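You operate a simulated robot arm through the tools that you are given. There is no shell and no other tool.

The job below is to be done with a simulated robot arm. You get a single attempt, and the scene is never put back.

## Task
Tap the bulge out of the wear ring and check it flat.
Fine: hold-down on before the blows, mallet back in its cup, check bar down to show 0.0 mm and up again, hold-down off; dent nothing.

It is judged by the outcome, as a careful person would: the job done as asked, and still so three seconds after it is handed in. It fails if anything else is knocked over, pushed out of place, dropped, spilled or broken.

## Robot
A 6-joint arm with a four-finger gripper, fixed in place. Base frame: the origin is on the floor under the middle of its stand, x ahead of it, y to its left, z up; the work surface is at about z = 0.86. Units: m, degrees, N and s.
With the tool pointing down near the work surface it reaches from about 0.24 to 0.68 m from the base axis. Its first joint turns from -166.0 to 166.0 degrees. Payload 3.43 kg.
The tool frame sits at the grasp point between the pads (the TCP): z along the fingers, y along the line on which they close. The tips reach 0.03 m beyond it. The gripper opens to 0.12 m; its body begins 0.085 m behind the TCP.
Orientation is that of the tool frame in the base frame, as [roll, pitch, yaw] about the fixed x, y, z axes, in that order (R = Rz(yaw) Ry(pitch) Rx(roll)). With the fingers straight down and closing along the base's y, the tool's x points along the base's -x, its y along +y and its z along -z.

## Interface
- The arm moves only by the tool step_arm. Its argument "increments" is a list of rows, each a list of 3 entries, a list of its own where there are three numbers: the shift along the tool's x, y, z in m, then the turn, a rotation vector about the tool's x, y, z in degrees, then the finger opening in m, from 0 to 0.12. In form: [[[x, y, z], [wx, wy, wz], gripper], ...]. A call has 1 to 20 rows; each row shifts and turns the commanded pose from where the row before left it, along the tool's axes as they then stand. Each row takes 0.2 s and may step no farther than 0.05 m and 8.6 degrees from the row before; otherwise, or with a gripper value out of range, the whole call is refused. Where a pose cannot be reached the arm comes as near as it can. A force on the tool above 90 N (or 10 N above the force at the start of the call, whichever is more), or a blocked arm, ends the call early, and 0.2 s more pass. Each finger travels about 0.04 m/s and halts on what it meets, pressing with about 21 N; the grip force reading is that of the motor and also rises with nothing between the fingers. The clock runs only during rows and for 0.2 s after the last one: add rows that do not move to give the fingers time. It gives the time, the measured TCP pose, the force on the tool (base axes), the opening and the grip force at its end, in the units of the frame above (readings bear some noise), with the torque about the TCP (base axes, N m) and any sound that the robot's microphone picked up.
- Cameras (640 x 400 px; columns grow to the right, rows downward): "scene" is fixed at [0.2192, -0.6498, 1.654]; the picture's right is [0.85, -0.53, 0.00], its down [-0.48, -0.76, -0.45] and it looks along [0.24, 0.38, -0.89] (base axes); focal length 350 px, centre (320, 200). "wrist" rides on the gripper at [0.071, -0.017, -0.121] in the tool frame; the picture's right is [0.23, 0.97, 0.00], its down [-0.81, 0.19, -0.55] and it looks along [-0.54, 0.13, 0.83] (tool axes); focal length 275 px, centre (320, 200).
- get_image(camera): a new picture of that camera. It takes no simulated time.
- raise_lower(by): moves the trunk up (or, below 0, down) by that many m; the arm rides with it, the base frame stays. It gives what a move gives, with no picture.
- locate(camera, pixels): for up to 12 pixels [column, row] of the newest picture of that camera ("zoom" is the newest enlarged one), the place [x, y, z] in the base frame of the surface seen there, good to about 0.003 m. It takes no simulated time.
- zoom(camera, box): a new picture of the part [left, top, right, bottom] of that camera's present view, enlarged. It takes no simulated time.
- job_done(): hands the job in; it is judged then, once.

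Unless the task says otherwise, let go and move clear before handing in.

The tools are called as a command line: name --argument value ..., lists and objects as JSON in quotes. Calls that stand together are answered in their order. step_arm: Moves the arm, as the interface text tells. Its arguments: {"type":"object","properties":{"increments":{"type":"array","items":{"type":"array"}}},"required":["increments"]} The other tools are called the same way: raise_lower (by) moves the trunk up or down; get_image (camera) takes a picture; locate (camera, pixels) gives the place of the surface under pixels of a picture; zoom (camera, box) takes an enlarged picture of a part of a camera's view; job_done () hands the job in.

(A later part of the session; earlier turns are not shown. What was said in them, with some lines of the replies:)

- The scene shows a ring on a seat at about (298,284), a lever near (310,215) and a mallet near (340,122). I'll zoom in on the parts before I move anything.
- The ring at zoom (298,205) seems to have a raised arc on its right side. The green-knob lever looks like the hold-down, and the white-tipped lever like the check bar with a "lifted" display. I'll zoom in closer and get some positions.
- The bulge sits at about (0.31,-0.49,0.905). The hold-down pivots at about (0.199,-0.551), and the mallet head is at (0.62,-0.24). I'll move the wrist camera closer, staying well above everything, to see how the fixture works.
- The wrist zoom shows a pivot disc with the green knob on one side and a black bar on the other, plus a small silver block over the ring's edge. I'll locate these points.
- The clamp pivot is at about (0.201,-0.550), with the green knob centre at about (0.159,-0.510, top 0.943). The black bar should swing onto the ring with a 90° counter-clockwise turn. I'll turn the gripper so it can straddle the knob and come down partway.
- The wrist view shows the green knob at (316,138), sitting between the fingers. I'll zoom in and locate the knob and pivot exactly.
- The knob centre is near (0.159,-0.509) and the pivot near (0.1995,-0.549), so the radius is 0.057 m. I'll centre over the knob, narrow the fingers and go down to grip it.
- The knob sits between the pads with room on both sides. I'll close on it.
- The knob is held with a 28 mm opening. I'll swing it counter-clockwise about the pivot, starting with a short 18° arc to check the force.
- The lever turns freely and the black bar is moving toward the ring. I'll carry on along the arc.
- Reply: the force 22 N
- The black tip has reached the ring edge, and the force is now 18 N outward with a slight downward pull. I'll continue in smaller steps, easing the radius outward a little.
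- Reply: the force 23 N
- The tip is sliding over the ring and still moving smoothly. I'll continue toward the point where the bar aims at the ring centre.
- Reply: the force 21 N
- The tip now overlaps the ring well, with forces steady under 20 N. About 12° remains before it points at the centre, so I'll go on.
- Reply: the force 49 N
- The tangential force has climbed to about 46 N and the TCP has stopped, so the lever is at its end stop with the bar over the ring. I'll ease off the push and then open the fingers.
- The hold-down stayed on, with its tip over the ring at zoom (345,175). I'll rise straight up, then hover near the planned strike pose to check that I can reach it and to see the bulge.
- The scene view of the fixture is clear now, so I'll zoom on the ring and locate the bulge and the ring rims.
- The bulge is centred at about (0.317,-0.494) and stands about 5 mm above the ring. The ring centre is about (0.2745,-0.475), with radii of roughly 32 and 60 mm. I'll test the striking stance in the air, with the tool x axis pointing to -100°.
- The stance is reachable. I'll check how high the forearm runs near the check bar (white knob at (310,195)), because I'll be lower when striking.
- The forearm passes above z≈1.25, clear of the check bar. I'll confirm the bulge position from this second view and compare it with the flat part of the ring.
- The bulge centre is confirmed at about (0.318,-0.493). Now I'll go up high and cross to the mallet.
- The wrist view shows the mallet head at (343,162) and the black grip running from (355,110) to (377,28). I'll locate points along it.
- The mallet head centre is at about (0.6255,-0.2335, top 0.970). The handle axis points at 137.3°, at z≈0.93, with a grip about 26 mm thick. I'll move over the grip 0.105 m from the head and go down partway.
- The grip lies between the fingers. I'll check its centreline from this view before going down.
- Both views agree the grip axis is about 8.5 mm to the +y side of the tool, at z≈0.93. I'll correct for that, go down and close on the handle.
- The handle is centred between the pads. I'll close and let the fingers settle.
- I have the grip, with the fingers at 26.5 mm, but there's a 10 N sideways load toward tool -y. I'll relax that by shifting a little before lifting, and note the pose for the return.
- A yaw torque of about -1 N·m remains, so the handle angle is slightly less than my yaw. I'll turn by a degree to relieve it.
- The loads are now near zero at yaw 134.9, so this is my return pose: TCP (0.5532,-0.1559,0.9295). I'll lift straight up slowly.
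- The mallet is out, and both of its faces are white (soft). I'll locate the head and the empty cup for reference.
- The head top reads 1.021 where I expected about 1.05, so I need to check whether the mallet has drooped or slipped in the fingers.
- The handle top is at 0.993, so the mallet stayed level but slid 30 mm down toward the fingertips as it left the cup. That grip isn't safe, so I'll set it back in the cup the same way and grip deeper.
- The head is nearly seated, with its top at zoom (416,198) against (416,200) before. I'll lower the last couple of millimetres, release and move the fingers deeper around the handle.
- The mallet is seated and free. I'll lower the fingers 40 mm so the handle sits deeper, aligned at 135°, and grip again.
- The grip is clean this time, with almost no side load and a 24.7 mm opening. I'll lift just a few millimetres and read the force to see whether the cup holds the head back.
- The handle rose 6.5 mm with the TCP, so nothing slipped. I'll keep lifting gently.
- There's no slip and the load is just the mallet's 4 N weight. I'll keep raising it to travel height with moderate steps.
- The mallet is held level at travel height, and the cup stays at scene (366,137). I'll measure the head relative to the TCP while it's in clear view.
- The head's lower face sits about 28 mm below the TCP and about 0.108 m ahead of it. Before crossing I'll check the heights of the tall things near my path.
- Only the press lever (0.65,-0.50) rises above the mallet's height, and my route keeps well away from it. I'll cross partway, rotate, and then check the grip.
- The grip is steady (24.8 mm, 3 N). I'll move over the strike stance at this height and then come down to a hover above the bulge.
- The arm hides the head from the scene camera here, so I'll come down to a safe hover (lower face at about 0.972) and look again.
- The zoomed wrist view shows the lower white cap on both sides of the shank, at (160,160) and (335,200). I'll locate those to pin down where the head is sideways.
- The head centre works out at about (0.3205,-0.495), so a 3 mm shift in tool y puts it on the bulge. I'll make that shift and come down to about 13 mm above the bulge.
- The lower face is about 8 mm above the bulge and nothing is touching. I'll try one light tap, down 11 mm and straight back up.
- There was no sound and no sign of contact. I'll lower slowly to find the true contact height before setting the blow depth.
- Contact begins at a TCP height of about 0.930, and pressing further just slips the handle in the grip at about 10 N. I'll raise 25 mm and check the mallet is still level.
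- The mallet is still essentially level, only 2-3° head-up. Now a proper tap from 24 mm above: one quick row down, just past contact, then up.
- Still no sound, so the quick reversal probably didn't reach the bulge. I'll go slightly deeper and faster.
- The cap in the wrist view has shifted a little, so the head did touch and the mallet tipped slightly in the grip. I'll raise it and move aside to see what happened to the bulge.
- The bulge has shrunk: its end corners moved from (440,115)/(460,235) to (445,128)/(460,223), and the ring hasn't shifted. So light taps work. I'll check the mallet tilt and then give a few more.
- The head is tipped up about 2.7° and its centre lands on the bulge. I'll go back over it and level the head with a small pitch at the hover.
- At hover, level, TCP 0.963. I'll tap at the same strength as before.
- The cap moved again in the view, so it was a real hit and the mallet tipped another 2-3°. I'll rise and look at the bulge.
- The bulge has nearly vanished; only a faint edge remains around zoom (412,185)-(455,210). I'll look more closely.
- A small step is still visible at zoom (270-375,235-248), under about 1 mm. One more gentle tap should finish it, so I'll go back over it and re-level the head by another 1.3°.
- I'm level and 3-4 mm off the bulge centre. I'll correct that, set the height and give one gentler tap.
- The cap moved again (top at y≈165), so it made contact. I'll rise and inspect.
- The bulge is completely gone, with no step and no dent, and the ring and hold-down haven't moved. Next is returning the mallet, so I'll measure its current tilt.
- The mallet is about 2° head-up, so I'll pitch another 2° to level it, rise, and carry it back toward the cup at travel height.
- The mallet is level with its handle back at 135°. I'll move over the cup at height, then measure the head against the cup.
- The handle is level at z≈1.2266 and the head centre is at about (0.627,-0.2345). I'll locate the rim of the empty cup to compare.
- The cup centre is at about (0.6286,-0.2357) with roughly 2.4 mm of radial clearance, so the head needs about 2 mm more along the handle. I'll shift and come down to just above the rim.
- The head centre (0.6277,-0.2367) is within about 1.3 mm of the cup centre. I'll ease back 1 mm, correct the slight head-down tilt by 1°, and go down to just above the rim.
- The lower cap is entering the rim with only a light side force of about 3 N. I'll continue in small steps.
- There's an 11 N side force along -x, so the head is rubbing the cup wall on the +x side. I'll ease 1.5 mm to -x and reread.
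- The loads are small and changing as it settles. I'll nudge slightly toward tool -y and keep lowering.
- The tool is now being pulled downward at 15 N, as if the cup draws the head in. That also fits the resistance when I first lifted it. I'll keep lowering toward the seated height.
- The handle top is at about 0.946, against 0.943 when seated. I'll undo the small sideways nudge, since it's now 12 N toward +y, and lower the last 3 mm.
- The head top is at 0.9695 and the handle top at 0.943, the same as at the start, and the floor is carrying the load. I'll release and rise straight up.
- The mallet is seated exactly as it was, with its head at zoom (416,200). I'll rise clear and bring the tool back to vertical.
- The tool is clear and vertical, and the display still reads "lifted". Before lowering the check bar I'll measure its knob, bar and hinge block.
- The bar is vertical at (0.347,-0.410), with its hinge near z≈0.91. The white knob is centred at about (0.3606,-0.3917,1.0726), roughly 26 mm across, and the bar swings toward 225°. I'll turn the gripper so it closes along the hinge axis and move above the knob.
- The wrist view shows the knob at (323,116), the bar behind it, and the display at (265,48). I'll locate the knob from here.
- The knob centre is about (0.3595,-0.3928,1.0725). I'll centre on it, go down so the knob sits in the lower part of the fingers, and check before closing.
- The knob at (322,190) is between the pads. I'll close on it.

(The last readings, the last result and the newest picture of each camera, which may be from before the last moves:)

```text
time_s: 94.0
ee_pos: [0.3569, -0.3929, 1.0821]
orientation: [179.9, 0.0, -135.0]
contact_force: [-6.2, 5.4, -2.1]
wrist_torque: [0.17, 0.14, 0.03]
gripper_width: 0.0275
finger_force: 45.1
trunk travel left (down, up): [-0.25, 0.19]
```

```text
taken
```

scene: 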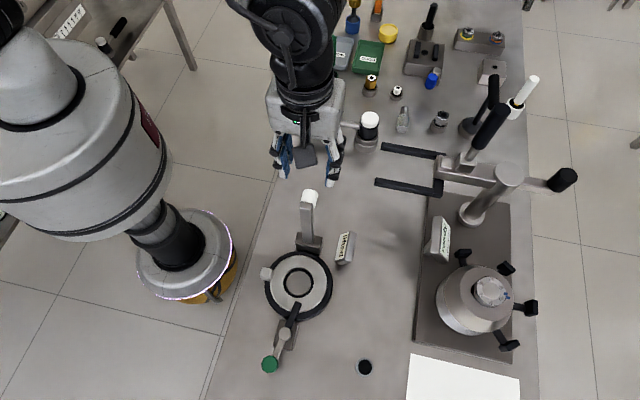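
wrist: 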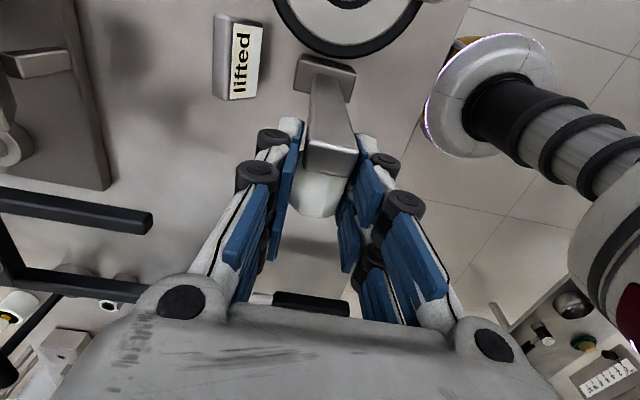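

I have the knob with firm force. I'll relieve the 8 N side load and begin the arc, first 12°, watching the force.

step_arm --increments '[[[0, 0.0015, 0], [0, 0, 0], 0.015], [[0.0086, 0, -0.0007], [0, 0, 0], 0.015], [[0.0086, 0, -0.0006], [0, 0, 0], 0.015], [[0.0086, 0, 0.0002], [0, 0, 0], 0.015], [[0.0086, 0, 0.0003], [0, 0, 0], 0.015]]'

get_image --camera "wrist"

zoom --camera "scene" --box '[260, 140, 380, 280]'

```text
time_s: 95.2
ee_pos: [0.3345, -0.4145, 1.083]
orientation: [-179.9, -0.1, -135.1]
contact_force: [8.4, 4.1, -4.9]
wrist_torque: [1.02, -1.03, -0.01]
gripper_width: 0.0277
finger_force: 45.2
trunk travel left (down, up): [-0.25, 0.19]
```

```text
taken
```

wrist: 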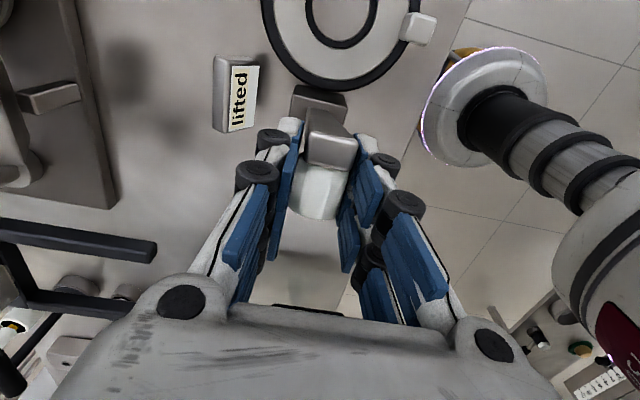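

```text
2.86 times, centred on (320, 210) of scene
```

zoom: 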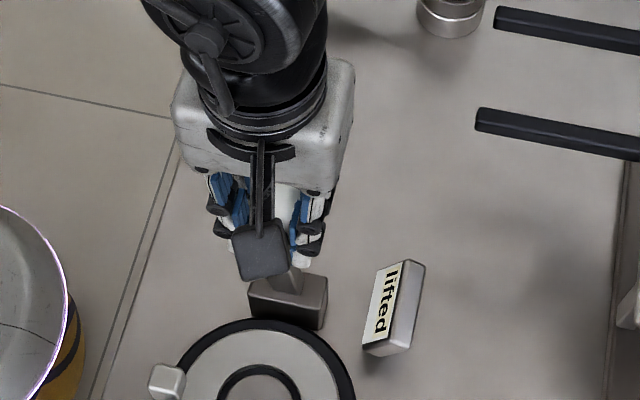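

The bar follows with mild forces. I'll continue the arc.

step_arm --increments '[[[0.0085, 0, 0.001], [0, 0, 0], 0.015], [[0.0085, 0, 0.0013], [0, 0, 0], 0.015], [[0.0083, 0, 0.0018], [0, 0, 0], 0.015], [[0.0083, 0, 0.0022], [0, 0, 0], 0.015], [[0.0081, 0, 0.0027], [0, 0, 0], 0.015], [[0.0081, 0, 0.0031], [0, 0, 0], 0.015]]'

get_image --camera "wrist"

```text
time_s: 96.6
ee_pos: [0.2991, -0.4499, 1.0695]
orientation: [-180.0, -0.1, -135.0]
contact_force: [12.8, 2.7, -3.0]
wrist_torque: [1.01, -1.1, 0.02]
gripper_width: 0.0277
finger_force: 45.0
trunk travel left (down, up): [-0.25, 0.19]
```

```text
taken
```

wrist: 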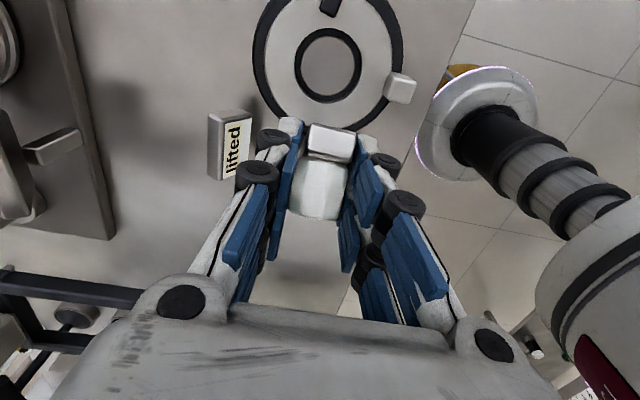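

It's going smoothly, about 30° down. I'll continue to roughly 54° and take out 1 mm of side offset.

step_arm --increments '[[[0.0078, -0.0005, 0.0035], [0, 0, 0], 0.015], [[0.0077, -0.0005, 0.0039], [0, 0, 0], 0.015], [[0.0074, 0, 0.0043], [0, 0, 0], 0.015], [[0.0072, 0, 0.0047], [0, 0, 0], 0.015], [[0.0069, 0, 0.0051], [0, 0, 0], 0.015], [[0.0067, 0, 0.0054], [0, 0, 0], 0.015], [[0.0064, 0, 0.0058], [0, 0, 0], 0.015], [[0.006, 0, 0.006], [0, 0, 0], 0.015]]'

get_image --camera "wrist"

zoom --camera "scene" --box '[230, 180, 390, 340]'

```text
time_s: 98.4
ee_pos: [0.2605, -0.4896, 1.0323]
orientation: [180.0, -0.1, -134.9]
contact_force: [16.8, 4.2, -2.5]
wrist_torque: [0.98, -0.99, 0.0]
gripper_width: 0.0276
finger_force: 44.7
trunk travel left (down, up): [-0.25, 0.19]
```

```text
taken
```

wrist: 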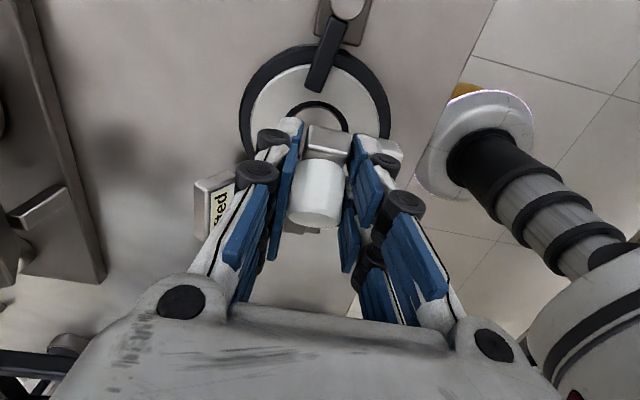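

```text
2.50 times, centred on (310, 260) of scene
```

zoom: 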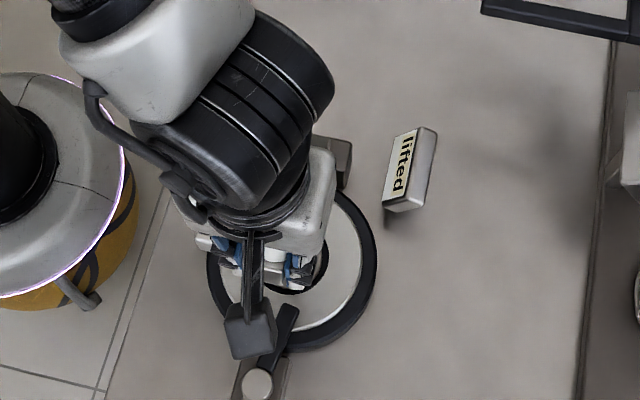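

About 54° down, with a 12 N pull toward the hinge, so I'll tighten the radius by 1 mm and continue to about 72°.

step_arm --increments '[[[0.0052, -0.0005, 0.0067], [0, 0, 0], 0.015], [[0.0052, -0.0005, 0.0071], [0, 0, 0], 0.015], [[0.005, 0, 0.007], [0, 0, 0], 0.015], [[0.0046, 0, 0.0072], [0, 0, 0], 0.015], [[0.0042, 0, 0.0075], [0, 0, 0], 0.015], [[0.0039, 0, 0.0076], [0, 0, 0], 0.015]]'

get_image --camera "wrist"

zoom --camera "scene" --box '[230, 180, 390, 340]'

```text
time_s: 99.8
ee_pos: [0.2403, -0.5102, 0.9888]
orientation: [-180.0, -0.2, -135.0]
contact_force: [10.7, 3.8, 2.7]
wrist_torque: [0.99, -0.98, -0.04]
gripper_width: 0.0273
finger_force: 45.4
trunk travel left (down, up): [-0.25, 0.19]
```

```text
taken
```

wrist: 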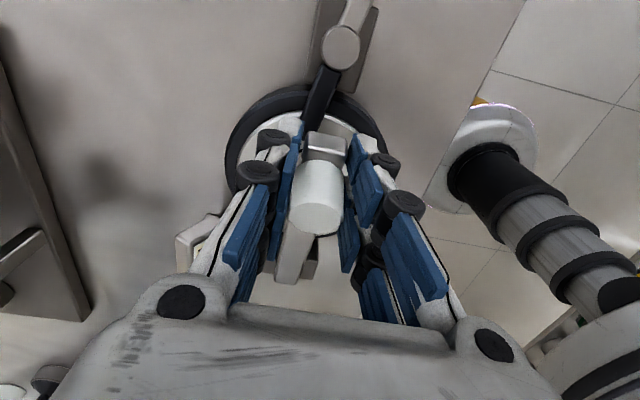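

```text
2.50 times, centred on (310, 260) of scene
```

zoom: 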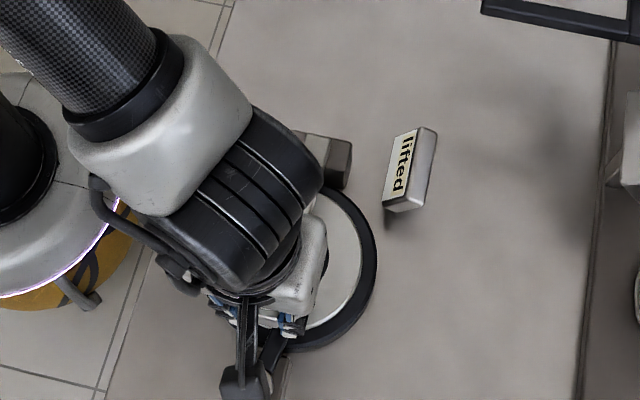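

About 72° down and the display still reads "lifted". I'll go on in finer steps, watching for contact with the ring or the hold-down bar.

step_arm --increments '[[[0.0033, 0, 0.0079], [0, 0, 0], 0.015], [[0.0032, 0, 0.008], [0, 0, 0], 0.015], [[0.0025, 0, 0.0082], [0, 0, 0], 0.015]]'

zoom --camera "scene" --box '[230, 180, 390, 340]'

get_image --camera "wrist"

```text
time_s: 100.6
ee_pos: [0.2331, -0.5158, 0.9629]
orientation: [180.0, -0.1, -134.9]
contact_force: [16.5, 7.1, 1.9]
wrist_torque: [0.98, -0.92, -0.04]
gripper_width: 0.0274
finger_force: 44.6
trunk travel left (down, up): [-0.25, 0.19]
```

```text
2.50 times, centred on (310, 260) of scene
```

zoom: 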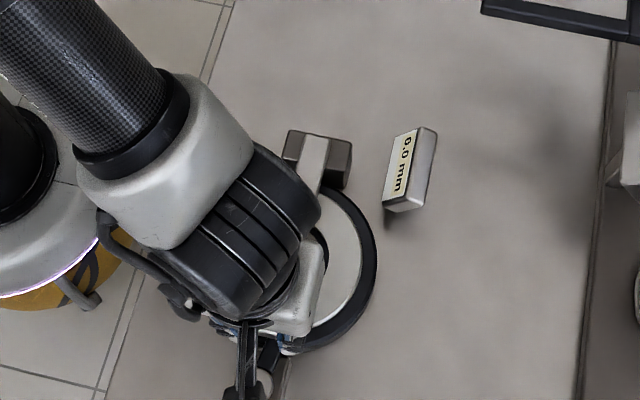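

```text
taken
```

wrist: 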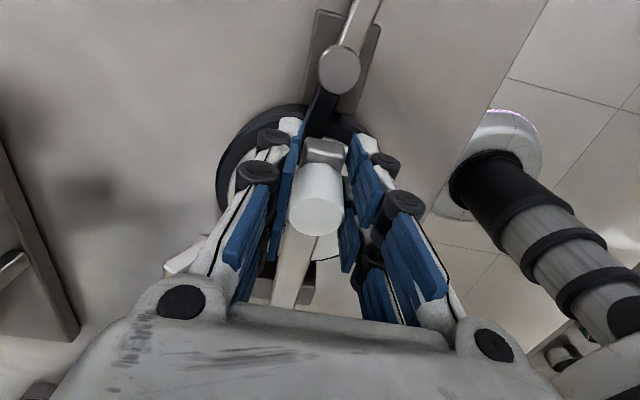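

The display now reads "0.0 mm". I'll zoom to confirm, then lower the bar slightly further so it's properly down and hold a moment.

zoom --camera "scene" --box '[315, 220, 365, 275]'

step_arm --increments '[[[0.0013, -0.0003, 0.004], [0, 0, 0], 0.015], [[0.0012, -0.0003, 0.004], [0, 0, 0], 0.015], [[0, 0, 0], [0, 0, 0], 0.015]]'

zoom --camera "scene" --box '[230, 180, 390, 340]'

```text
7.27 times, centred on (340, 248) of scene
```

zoom: 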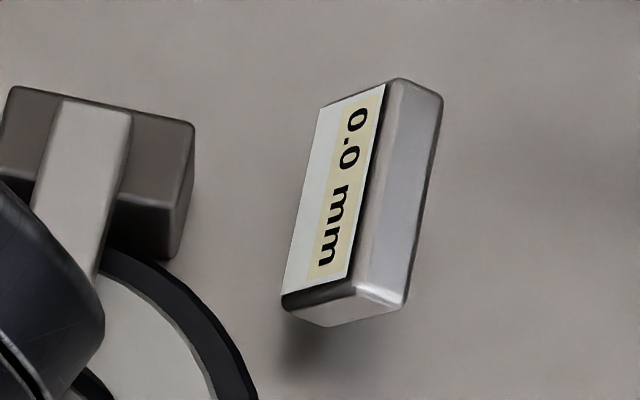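

```text
time_s: 101.4
ee_pos: [0.2328, -0.5165, 0.9554]
orientation: [-180.0, -0.1, -135.0]
contact_force: [14.9, 11.3, 4.2]
wrist_torque: [1.02, -0.99, 0.03]
gripper_width: 0.0274
finger_force: 45.0
trunk travel left (down, up): [-0.25, 0.19]
```

```text
2.50 times, centred on (310, 260) of scene
```

zoom: 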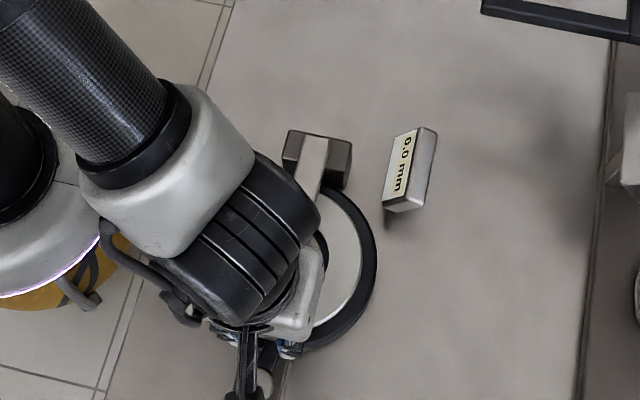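

The display reads 0.0 mm clearly. I'll ease it down a few more millimetres, staying above the hold-down, pause, and confirm the reading.

step_arm --increments '[[[-0.0002, -0.0003, 0.003], [0, 0, 0], 0.015], [[-0.0002, 0, 0.002], [0, 0, 0], 0.015], [[0, 0, 0], [0, 0, 0], 0.015], [[0, 0, 0], [0, 0, 0], 0.015]]'

zoom --camera "scene" --box '[315, 220, 365, 275]'

get_image --camera "wrist"

```text
time_s: 102.4
ee_pos: [0.2322, -0.5172, 0.9506]
orientation: [179.9, -0.1, -135.0]
contact_force: [1.2, 9.0, 4.8]
wrist_torque: [0.78, -0.71, -0.02]
gripper_width: 0.0273
finger_force: 45.4
trunk travel left (down, up): [-0.25, 0.19]
```

```text
7.27 times, centred on (340, 248) of scene
```

zoom: 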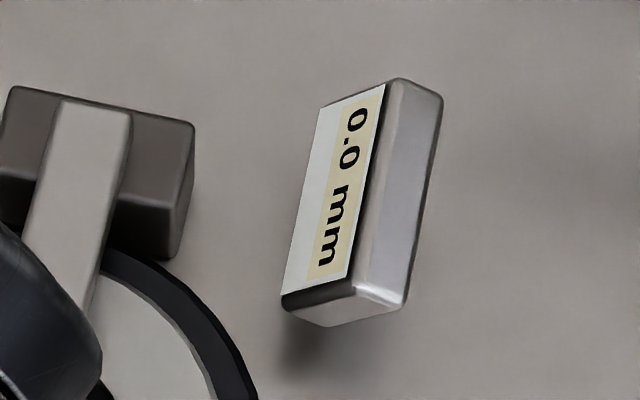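

```text
taken
```

wrist: 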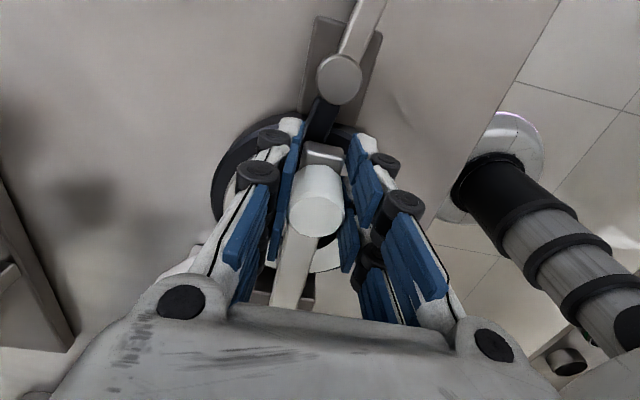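

The reading held at 0.0 mm. Now I'll raise the bar along the same arc. The readings fit a hinge height of 0.9136 and a radius of 0.160.

step_arm --increments '[[[-0.0023, 0, -0.0108], [0, 0, 0], 0.015], [[-0.003, 0, -0.0106], [0, 0, 0], 0.015], [[-0.0037, 0, -0.0104], [0, 0, 0], 0.015], [[-0.0044, 0, -0.0101], [0, 0, 0], 0.015], [[-0.0051, 0, -0.0098], [0, 0, 0], 0.015], [[-0.0058, 0, -0.0094], [0, 0, 0], 0.015]]'

get_image --camera "wrist"

```text
time_s: 103.8
ee_pos: [0.2491, -0.5021, 1.0141]
orientation: [-179.9, 0.0, -135.0]
contact_force: [-22.5, 2.9, -1.3]
wrist_torque: [-0.87, 1.1, 0.18]
gripper_width: 0.0276
finger_force: 45.3
trunk travel left (down, up): [-0.25, 0.19]
```

```text
taken
```

wrist: 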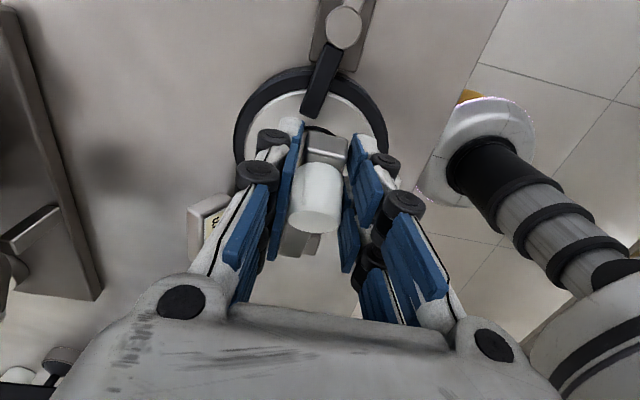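

The bar is rising. I'll relieve the sideways 18 N with +1.5 mm in tool y and continue.

step_arm --increments '[[[-0.0061, 0.0007, -0.0092], [0, 0, 0], 0.015], [[-0.0068, 0.0007, -0.0087], [0, 0, 0], 0.015], [[-0.0075, 0.0003, -0.0081], [0, 0, 0], 0.015], [[-0.0081, 0, -0.0075], [0, 0, 0], 0.015], [[-0.0086, 0, -0.0069], [0, 0, 0], 0.015], [[-0.0091, 0, -0.0063], [0, 0, 0], 0.015]]'

get_image --camera "wrist"

```text
time_s: 105.2
ee_pos: [0.2816, -0.4679, 1.0608]
orientation: [-179.8, 0.1, -135.0]
contact_force: [-11.6, -3.9, 3.7]
wrist_torque: [-0.98, 0.98, 0.08]
gripper_width: 0.0272
finger_force: 45.0
trunk travel left (down, up): [-0.25, 0.19]
```

```text
taken
```

wrist: 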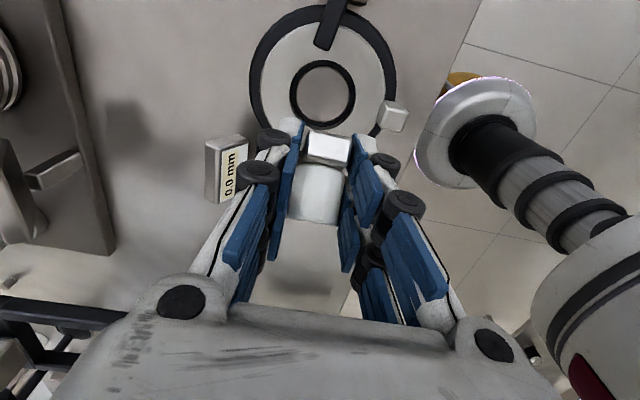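

The display keeps "0.0 mm" for now. I'll continue up to the original upright position.

step_arm --increments '[[[-0.0095, 0, -0.0056], [0, 0, 0], 0.015], [[-0.0098, 0, -0.005], [0, 0, 0], 0.015], [[-0.0102, 0, -0.0043], [0, 0, 0], 0.015], [[-0.0104, 0, -0.0036], [0, 0, 0], 0.015], [[-0.0106, 0, -0.0028], [0, 0, 0], 0.015], [[-0.0108, 0, -0.0021], [0, 0, 0], 0.015]]'

get_image --camera "wrist"

```text
time_s: 106.6
ee_pos: [0.3257, -0.4247, 1.0825]
orientation: [-179.9, 0.0, -135.0]
contact_force: [-2.2, -10.1, -0.4]
wrist_torque: [-1.08, 0.98, -0.04]
gripper_width: 0.028
finger_force: 45.0
trunk travel left (down, up): [-0.25, 0.19]
```

```text
taken
```

wrist: 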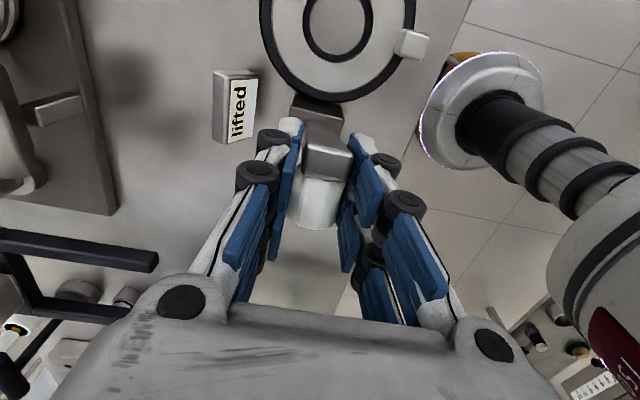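

The display shows "lifted" again. The last stretch takes the bar back to its original upright stop.

step_arm --increments '[[[-0.0109, -0.0005, -0.0013], [0, 0, 0], 0.015], [[-0.011, 0, -0.0006], [0, 0, 0], 0.015], [[-0.011, 0, 0.0002], [0, 0, 0], 0.015], [[-0.009, 0, 0.0007], [0, 0, 0], 0.015]]'

get_image --camera "wrist"

zoom --camera "scene" --box '[260, 140, 380, 280]'

```text
time_s: 107.6
ee_pos: [0.3529, -0.396, 1.0816]
orientation: [179.9, 0.1, -135.0]
contact_force: [-17.3, -12.8, -7.6]
wrist_torque: [-1.18, 1.16, 0.09]
gripper_width: 0.0276
finger_force: 44.9
trunk travel left (down, up): [-0.25, 0.19]
```

```text
taken
```

wrist: 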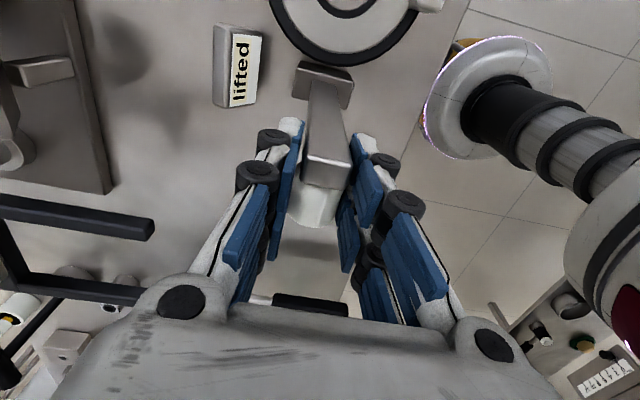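

```text
2.86 times, centred on (320, 210) of scene
```

zoom: 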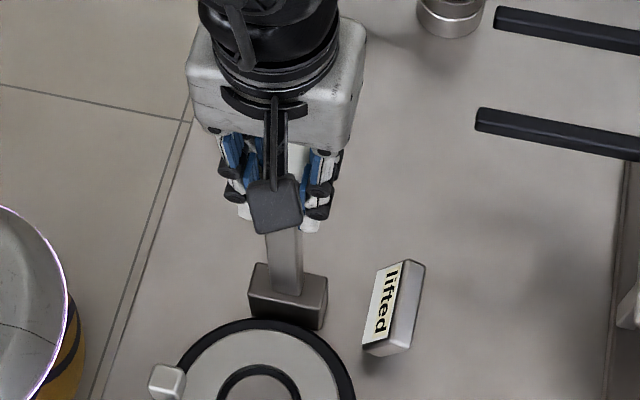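

Resistance along the swing is now 21 N and the picture matches the original upright pose, so the bar is at its stop. I'll open the fingers gently and check that it stays.

step_arm --increments '[[[0.0005, 0, 0], [0, 0, 0], 0.03], [[0, 0, 0], [0, 0, 0], 0.04], [[0, 0, 0], [0, 0, 0], 0.056], [[0, 0, 0], [0, 0, 0], 0.056]]'

get_image --camera "wrist"

locate --camera "wrist" --pixels '[[312, 200], [312, 215], [325, 170], [322, 120], [328, 150]]'

```text
time_s: 108.6
ee_pos: [0.3553, -0.3946, 1.0834]
orientation: [-179.9, 0.0, -135.0]
contact_force: [0.3, -0.1, -0.1]
wrist_torque: [0.0, -0.01, -0.02]
gripper_width: 0.0559
finger_force: 0.1
trunk travel left (down, up): [-0.25, 0.19]
```

```text
taken
```

wrist: 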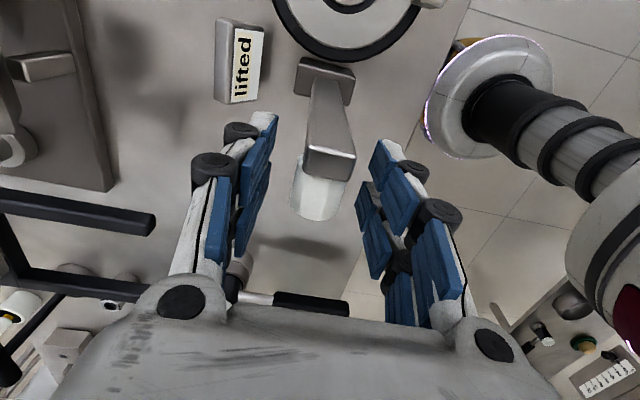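

```text
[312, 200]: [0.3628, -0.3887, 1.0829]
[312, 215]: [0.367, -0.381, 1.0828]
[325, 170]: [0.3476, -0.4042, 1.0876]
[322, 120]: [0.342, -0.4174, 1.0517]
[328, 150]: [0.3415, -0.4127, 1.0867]
```

The bar is upright at its stop and the display reads "lifted". I'll rise clear and head over to the hold-down's green knob.

step_arm --increments '[[[0, 0, -0.03], [0, 0, 0], 0.056], [[0, 0, -0.045], [0, 0, 0], 0.056], [[0, 0, -0.045], [0, 0, 0], 0.056], [[0.0396, 0.0013, 0], [0, 0, 0], 0.056], [[0.0396, 0.0013, 0], [0, 0, 0], 0.056], [[0.0396, 0.0013, 0], [0, 0, 0], 0.056], [[0.0396, 0.0013, 0], [0, 0, 0], 0.056], [[0.0396, 0.0013, 0], [0, 0, 0], 0.056], [[0.0396, 0.0013, 0], [0, 0, 0], 0.056], [[0.0396, 0.0013, 0], [0, 0, 0], 0.056], [[0, 0, 0.04], [0, 0, 8], 0.056], [[0, 0, 0.04], [0, 0, 0], 0.056], [[0, 0, 0.04], [0, 0, 0], 0.056], [[0, 0, 0.03], [0, 0, 0], 0.056], [[0, 0, 0], [0, 0, 0], 0.056]]'

get_image --camera "wrist"

get_image --camera "scene"

```text
time_s: 111.8
ee_pos: [0.1537, -0.5849, 1.0532]
orientation: [-179.9, 0.1, -143.1]
contact_force: [0.8, 0.1, 0.4]
wrist_torque: [0.0, -0.05, 0.0]
gripper_width: 0.0562
finger_force: 0.2
trunk travel left (down, up): [-0.25, 0.19]
```

```text
taken
```

wrist: 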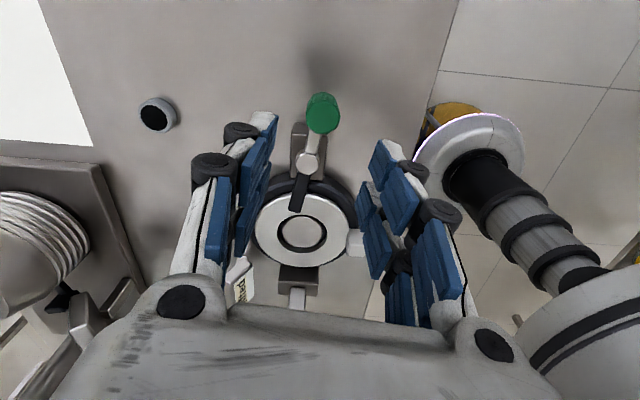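

```text
taken
```

scene: 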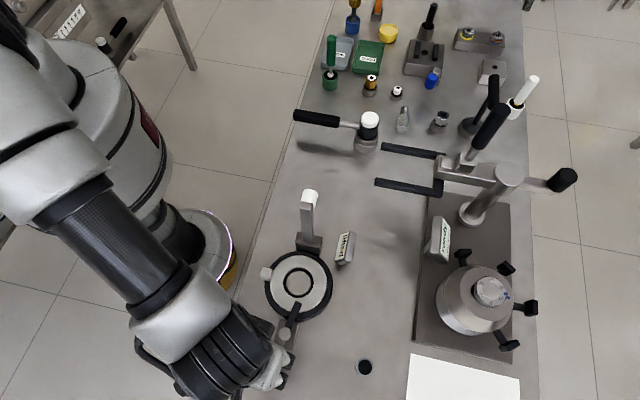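

zoom --camera "wrist" --box '[280, 80, 370, 200]'

locate --camera "wrist" --pixels '[[323, 118], [314, 118], [333, 118], [323, 108], [323, 128], [307, 160], [312, 144], [299, 190], [303, 178]]'

```text
3.33 times, centred on (325, 140) of wrist
```

zoom: 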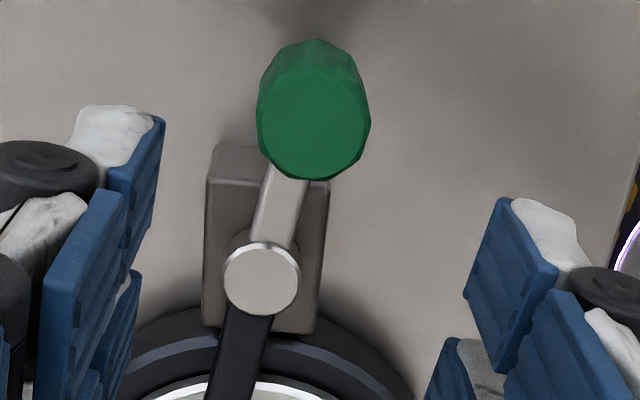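

```text
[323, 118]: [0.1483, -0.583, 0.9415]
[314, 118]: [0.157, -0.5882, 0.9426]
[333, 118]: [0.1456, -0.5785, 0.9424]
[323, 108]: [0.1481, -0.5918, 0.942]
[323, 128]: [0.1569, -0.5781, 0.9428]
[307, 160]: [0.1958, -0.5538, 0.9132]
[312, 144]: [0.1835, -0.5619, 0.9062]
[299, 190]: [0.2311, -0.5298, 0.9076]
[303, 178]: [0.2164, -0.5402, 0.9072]
```

The green knob centre is about (0.151,-0.584). I'll line up, go down and grip it.

step_arm --increments '[[[0.0016, 0.0023, 0.0], [0, 0, 0], 0.056], [[0, 0, 0.04], [0, 0, 0], 0.056], [[0, 0, 0.04], [0, 0, 0], 0.056], [[0, 0, 0.025], [0, 0, 0], 0.056], [[0, 0, 0.012], [0, 0, 0], 0.056], [[0, 0, 0], [0, 0, 0], 0.056]]'

get_image --camera "wrist"

```text
time_s: 113.2
ee_pos: [0.1477, -0.583, 0.9357]
orientation: [-179.9, 0.0, -142.9]
contact_force: [0.0, -0.5, 0.2]
wrist_torque: [-0.01, -0.01, 0.0]
gripper_width: 0.0561
finger_force: 0.1
trunk travel left (down, up): [-0.25, 0.19]
```

```text
taken
```

wrist: 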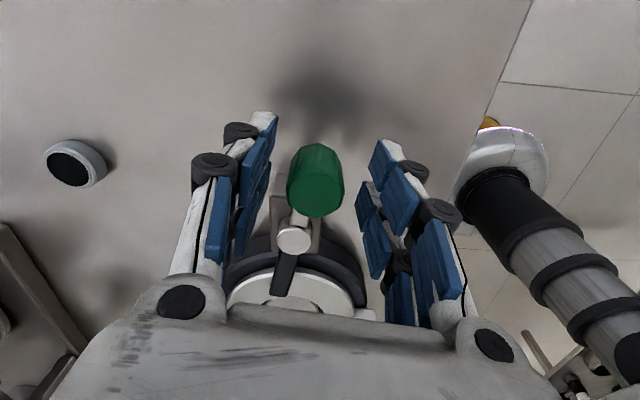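

The knob is centred between the pads, so I'll close on it.

step_arm --increments '[[[0, 0, 0], [0, 0, 0], 0.035], [[0, 0, 0], [0, 0, 0], 0.02], [[0, 0, 0], [0, 0, 0], 0.02], [[0, 0, 0], [0, 0, 0], 0.02]]'

```text
time_s: 114.2
ee_pos: [0.1489, -0.5837, 0.9369]
orientation: [-179.7, 0.0, -143.0]
contact_force: [2.0, -2.5, -3.5]
wrist_torque: [-0.27, -0.18, -0.15]
gripper_width: 0.0274
finger_force: 41.0
trunk travel left (down, up): [-0.25, 0.19]
```

The knob is gripped. I'll swing it back clockwise about the pivot (0.200,-0.5515), R≈0.058, first 18°.

step_arm --increments '[[[-0.0006, 0.0061, 0], [0, 0, 6], 0.02], [[-0.0006, 0.0061, 0], [0, 0, 6], 0.02], [[-0.0006, 0.0061, 0], [0, 0, 6], 0.02]]'

zoom --camera "scene" --box '[240, 260, 340, 360]'

```text
time_s: 115.0
ee_pos: [0.1402, -0.5655, 0.9362]
orientation: [179.9, 0.0, -161.2]
contact_force: [0.1, 4.1, -5.8]
wrist_torque: [0.14, 0.07, 0.28]
gripper_width: 0.0274
finger_force: 45.4
trunk travel left (down, up): [-0.25, 0.19]
```

```text
4.00 times, centred on (290, 310) of scene
```

zoom: 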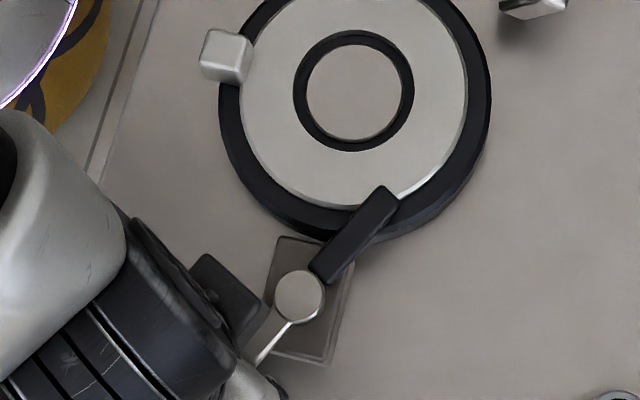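

The bar is sliding off the ring with low force. I'll continue.

step_arm --increments '[[[-0.0005, 0.0061, 0], [0, 0, 6], 0.02], [[-0.0005, 0.0061, 0], [0, 0, 6], 0.02], [[-0.0005, 0.0061, 0], [0, 0, 6], 0.02], [[-0.0005, 0.0061, 0], [0, 0, 6], 0.02], [[-0.0005, 0.0061, 0], [0, 0, 6], 0.02], [[-0.0005, 0.0061, 0], [0, 0, 6], 0.02]]'

zoom --camera "scene" --box '[240, 260, 340, 360]'

```text
time_s: 116.4
ee_pos: [0.1421, -0.53, 0.9353]
orientation: [179.9, -0.1, 163.0]
contact_force: [5.7, 9.3, -18.5]
wrist_torque: [0.3, -0.32, 0.69]
gripper_width: 0.0275
finger_force: 45.0
trunk travel left (down, up): [-0.25, 0.19]
```

```text
4.00 times, centred on (290, 310) of scene
```

zoom: 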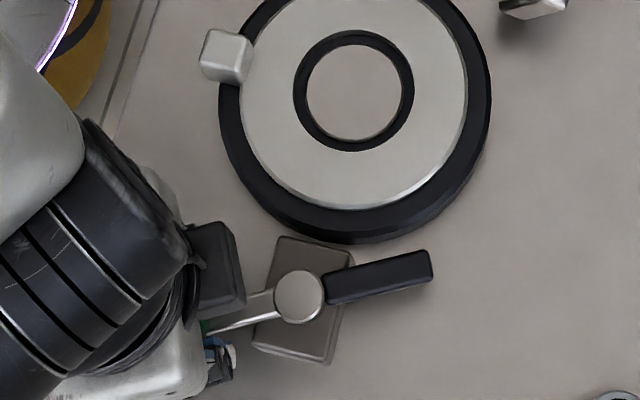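

The bar is clear of the ring. Another 26° brings it to its original off position.

step_arm --increments '[[[-0.0005, 0.0061, -0.001], [0, 0, 6], 0.02], [[-0.0005, 0.0061, 0], [0, 0, 6], 0.02], [[-0.0005, 0.0061, 0], [0, 0, 6], 0.02], [[-0.0005, 0.0061, 0], [0, 0, 6], 0.02]]'

zoom --camera "scene" --box '[240, 305, 336, 365]'

```text
time_s: 117.4
ee_pos: [0.1543, -0.5103, 0.9361]
orientation: [179.9, -0.2, 138.9]
contact_force: [5.0, 7.5, -34.7]
wrist_torque: [-0.04, -0.22, 0.51]
gripper_width: 0.0272
finger_force: 45.3
trunk travel left (down, up): [-0.25, 0.19]
```

```text
6.67 times, centred on (288, 335) of scene
```

zoom: 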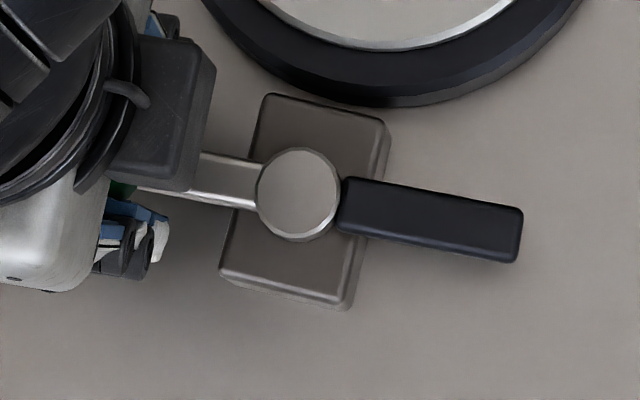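

The bar is within about 3° of its original angle, but there's a 35 N downward pull from my 1 mm lift. I'll lower slightly to relieve it, finish the turn and then release.

step_arm --increments '[[[0, 0, 0.0015], [0, 0, 0], 0.02], [[-0.0002, 0.0032, 0.0005], [0, 0, 3], 0.02], [[0, 0, 0], [0, 0, 0], 0.02]]'

zoom --camera "scene" --box '[240, 305, 336, 365]'

```text
time_s: 118.2
ee_pos: [0.1561, -0.5078, 0.9355]
orientation: [-180.0, -0.1, 135.9]
contact_force: [-0.3, 11.7, -17.9]
wrist_torque: [1.06, 0.58, 0.43]
gripper_width: 0.0271
finger_force: 45.1
trunk travel left (down, up): [-0.25, 0.19]
```

```text
6.67 times, centred on (288, 335) of scene
```

zoom: 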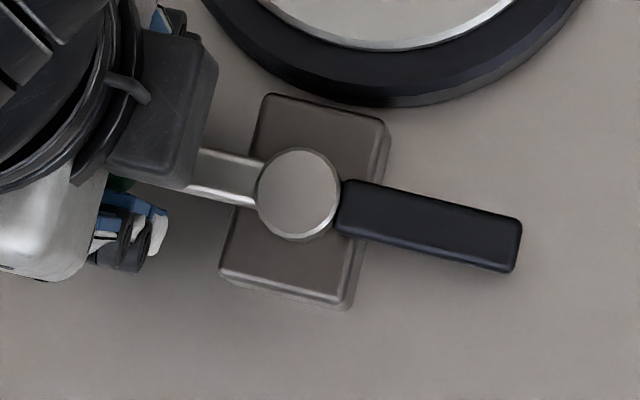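

The bar now matches its original off position, with the tip at (522,218)/(515,272). I'll take out the remaining vertical load and open the fingers.

step_arm --increments '[[[0, 0, 0.001], [0, 0, 0], 0.02], [[0, 0, 0], [0, 0, 0], 0.03], [[0, 0, 0], [0, 0, 0], 0.045], [[0, 0, 0], [0, 0, 0], 0.056], [[0, 0, 0], [0, 0, 0], 0.056]]'

zoom --camera "scene" --box '[240, 305, 336, 365]'

get_image --camera "wrist"

```text
time_s: 119.4
ee_pos: [0.1575, -0.5081, 0.9363]
orientation: [-179.8, 0.2, 136.0]
contact_force: [-0.1, 0.9, 0.6]
wrist_torque: [0.01, 0.0, -0.01]
gripper_width: 0.056
finger_force: 0.0
trunk travel left (down, up): [-0.25, 0.19]
```

```text
6.67 times, centred on (288, 335) of scene
```

zoom: 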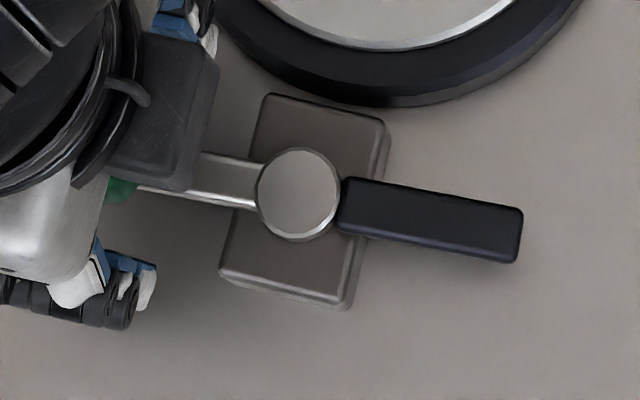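

```text
taken
```

wrist: 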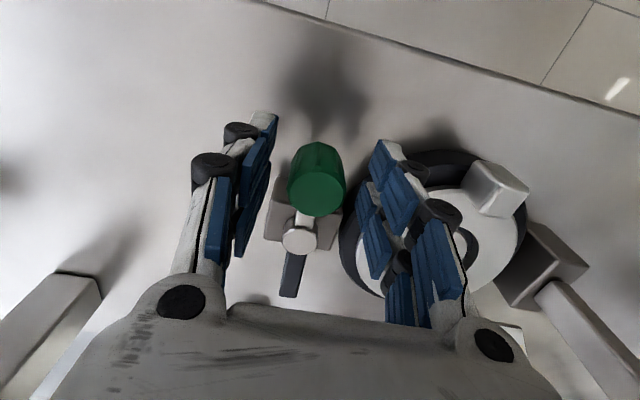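

On release the lever relaxed back about 3° from its original angle. I'll nudge the knob that last bit with one finger so it sits where it started.

step_arm --increments '[[[0, 0, 0], [0, 0, 0], 0.042], [[0, 0, 0], [0, 0, 0], 0.042], [[0, 0.004, 0], [0, 0, 0], 0.042], [[0, 0.004, 0], [0, 0, 0], 0.042], [[0, 0.002, 0], [0, 0, 0], 0.042]]'

zoom --camera "scene" --box '[240, 305, 336, 365]'

```text
time_s: 120.6
ee_pos: [0.1636, -0.5014, 0.9336]
orientation: [180.0, 0.0, 136.0]
contact_force: [-3.4, -1.3, -0.9]
wrist_torque: [-0.06, 0.09, 0.01]
gripper_width: 0.0439
finger_force: 1.5
trunk travel left (down, up): [-0.25, 0.19]
```

```text
6.67 times, centred on (288, 335) of scene
```

zoom: 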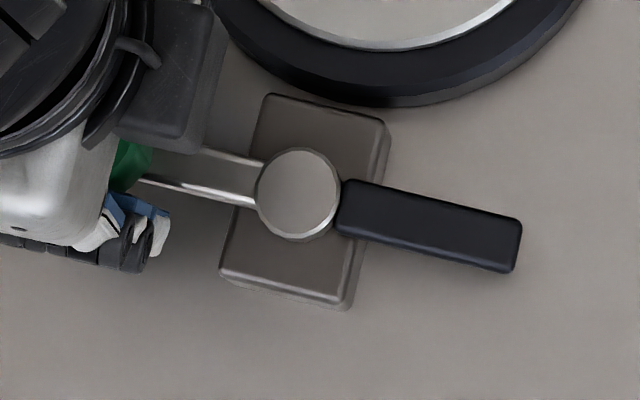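

The lever is back at its original angle, (522,218)/(515,272). I'll back the finger off and see if it stays.

step_arm --increments '[[[0, -0.004, 0], [0, 0, 0], 0.046], [[0, -0.003, 0], [0, 0, 0], 0.05], [[0, 0, 0], [0, 0, 0], 0.056], [[0, 0, 0], [0, 0, 0], 0.056]]'

zoom --camera "scene" --box '[240, 305, 336, 365]'

get_image --camera "wrist"

```text
time_s: 121.6
ee_pos: [0.1592, -0.5059, 0.9342]
orientation: [-180.0, 0.0, 136.0]
contact_force: [0.9, 0.6, -0.2]
wrist_torque: [0.0, 0.02, -0.02]
gripper_width: 0.056
finger_force: 0.0
trunk travel left (down, up): [-0.25, 0.19]
```

```text
6.67 times, centred on (288, 335) of scene
```

zoom: 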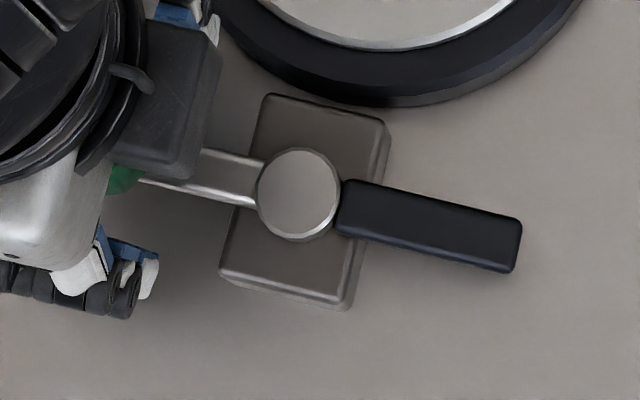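

```text
taken
```

wrist: 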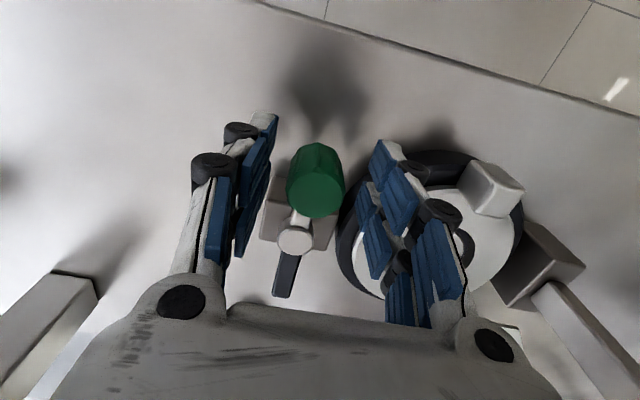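

It stays at the original off angle and the fingers touch nothing. I'll rise straight up, move clear, and check the whole scene.

step_arm --increments '[[[0, 0, -0.02], [0, 0, 0], 0.056], [[0, 0, -0.04], [0, 0, 0], 0.056], [[0, 0, -0.05], [0, 0, 0], 0.056], [[0, 0, -0.05], [0, 0, 0], 0.056], [[0, 0, -0.05], [0, 0, 0], 0.056], [[0, 0, -0.05], [0, 0, 0], 0.056], [[0.03, 0.03, 0], [0, 0, 0], 0.056], [[0.03, 0.03, 0], [0, 0, 0], 0.056], [[0.03, 0.03, 0], [0, 0, 0], 0.056], [[0, 0, 0], [0, 0, 0], 0.056]]'

get_image --camera "scene"

zoom --camera "scene" --box '[230, 180, 390, 380]'

zoom --camera "scene" --box '[258, 246, 338, 322]'

zoom --camera "scene" --box '[280, 60, 440, 160]'

```text
time_s: 123.8
ee_pos: [0.1573, -0.3787, 1.1969]
orientation: [-180.0, 0.1, 136.0]
contact_force: [-0.5, 0.3, -0.7]
wrist_torque: [0.03, 0.03, 0.04]
gripper_width: 0.0559
finger_force: 0.2
trunk travel left (down, up): [-0.25, 0.19]
```

```text
taken
```

scene: 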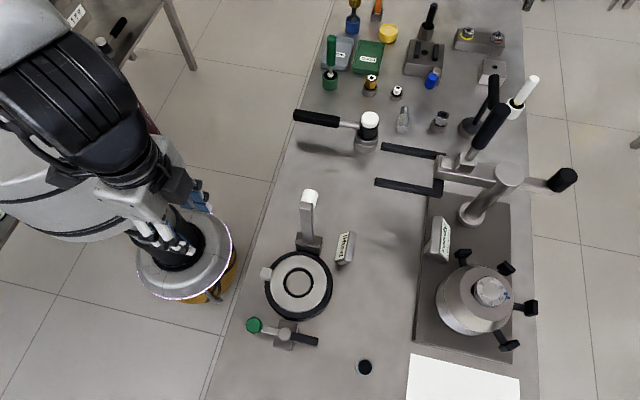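

```text
2.00 times, centred on (310, 280) of scene
```

zoom: 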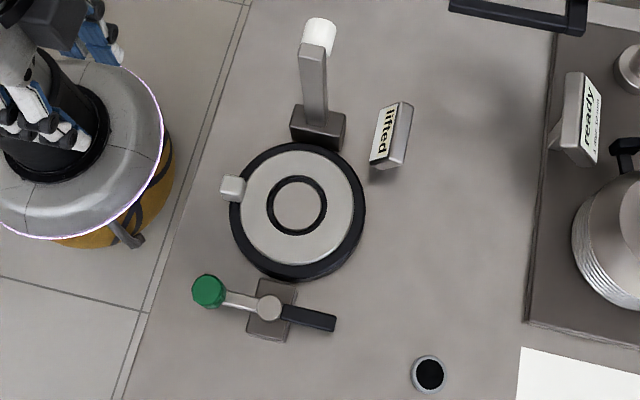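

```text
5.26 times, centred on (298, 284) of scene
```

zoom: 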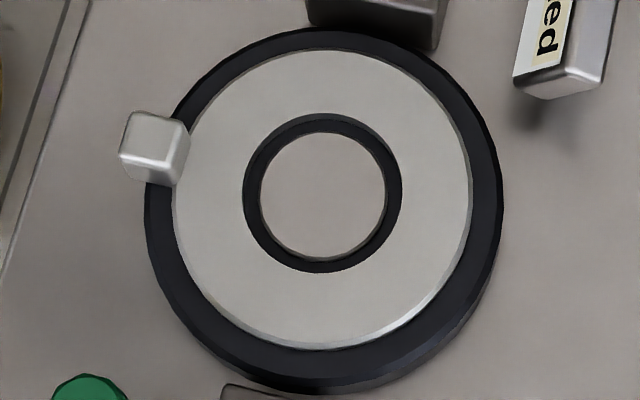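

```text
4.00 times, centred on (360, 110) of scene
```

zoom: 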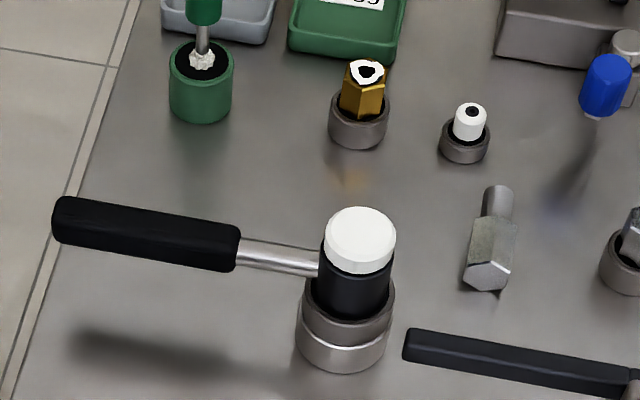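

The final pictures show:
- The ring is flat and unmarked around (298,284).
- The hold-down is back at its original off angle.
- The check bar is upright and its display reads "lifted". It showed 0.0 mm when it was down.
- The mallet is seated in its cup at (370,119), as at the start.
- Nothing else has moved, and the arm is clear.

I'm handing the job in.

job_done

```text
The job is handed in.
```

The bulge is tapped out of the wear ring, and the check bar read 0.0 mm when I lowered it.

- **Hold-down:** it was on before the first blow. It's now off, back at its starting angle.
- **Blows:** light taps took the bulge down in stages. The last pictures show the ring flat with no dent.
- **Mallet:** it is back in its cup, seated as it was at the start. On the first lift it slipped about 30 mm down in the fingers, so I set it back in the cup and gripped it again before using it.
- **Check bar:** the hold-down was still on for the 0.0 mm reading. I stopped the bar just above the hold-down's arm rather than lowering it until it rested. It is upright again and the display reads "lifted".

Nothing else in the scene moved, and the arm is clear.
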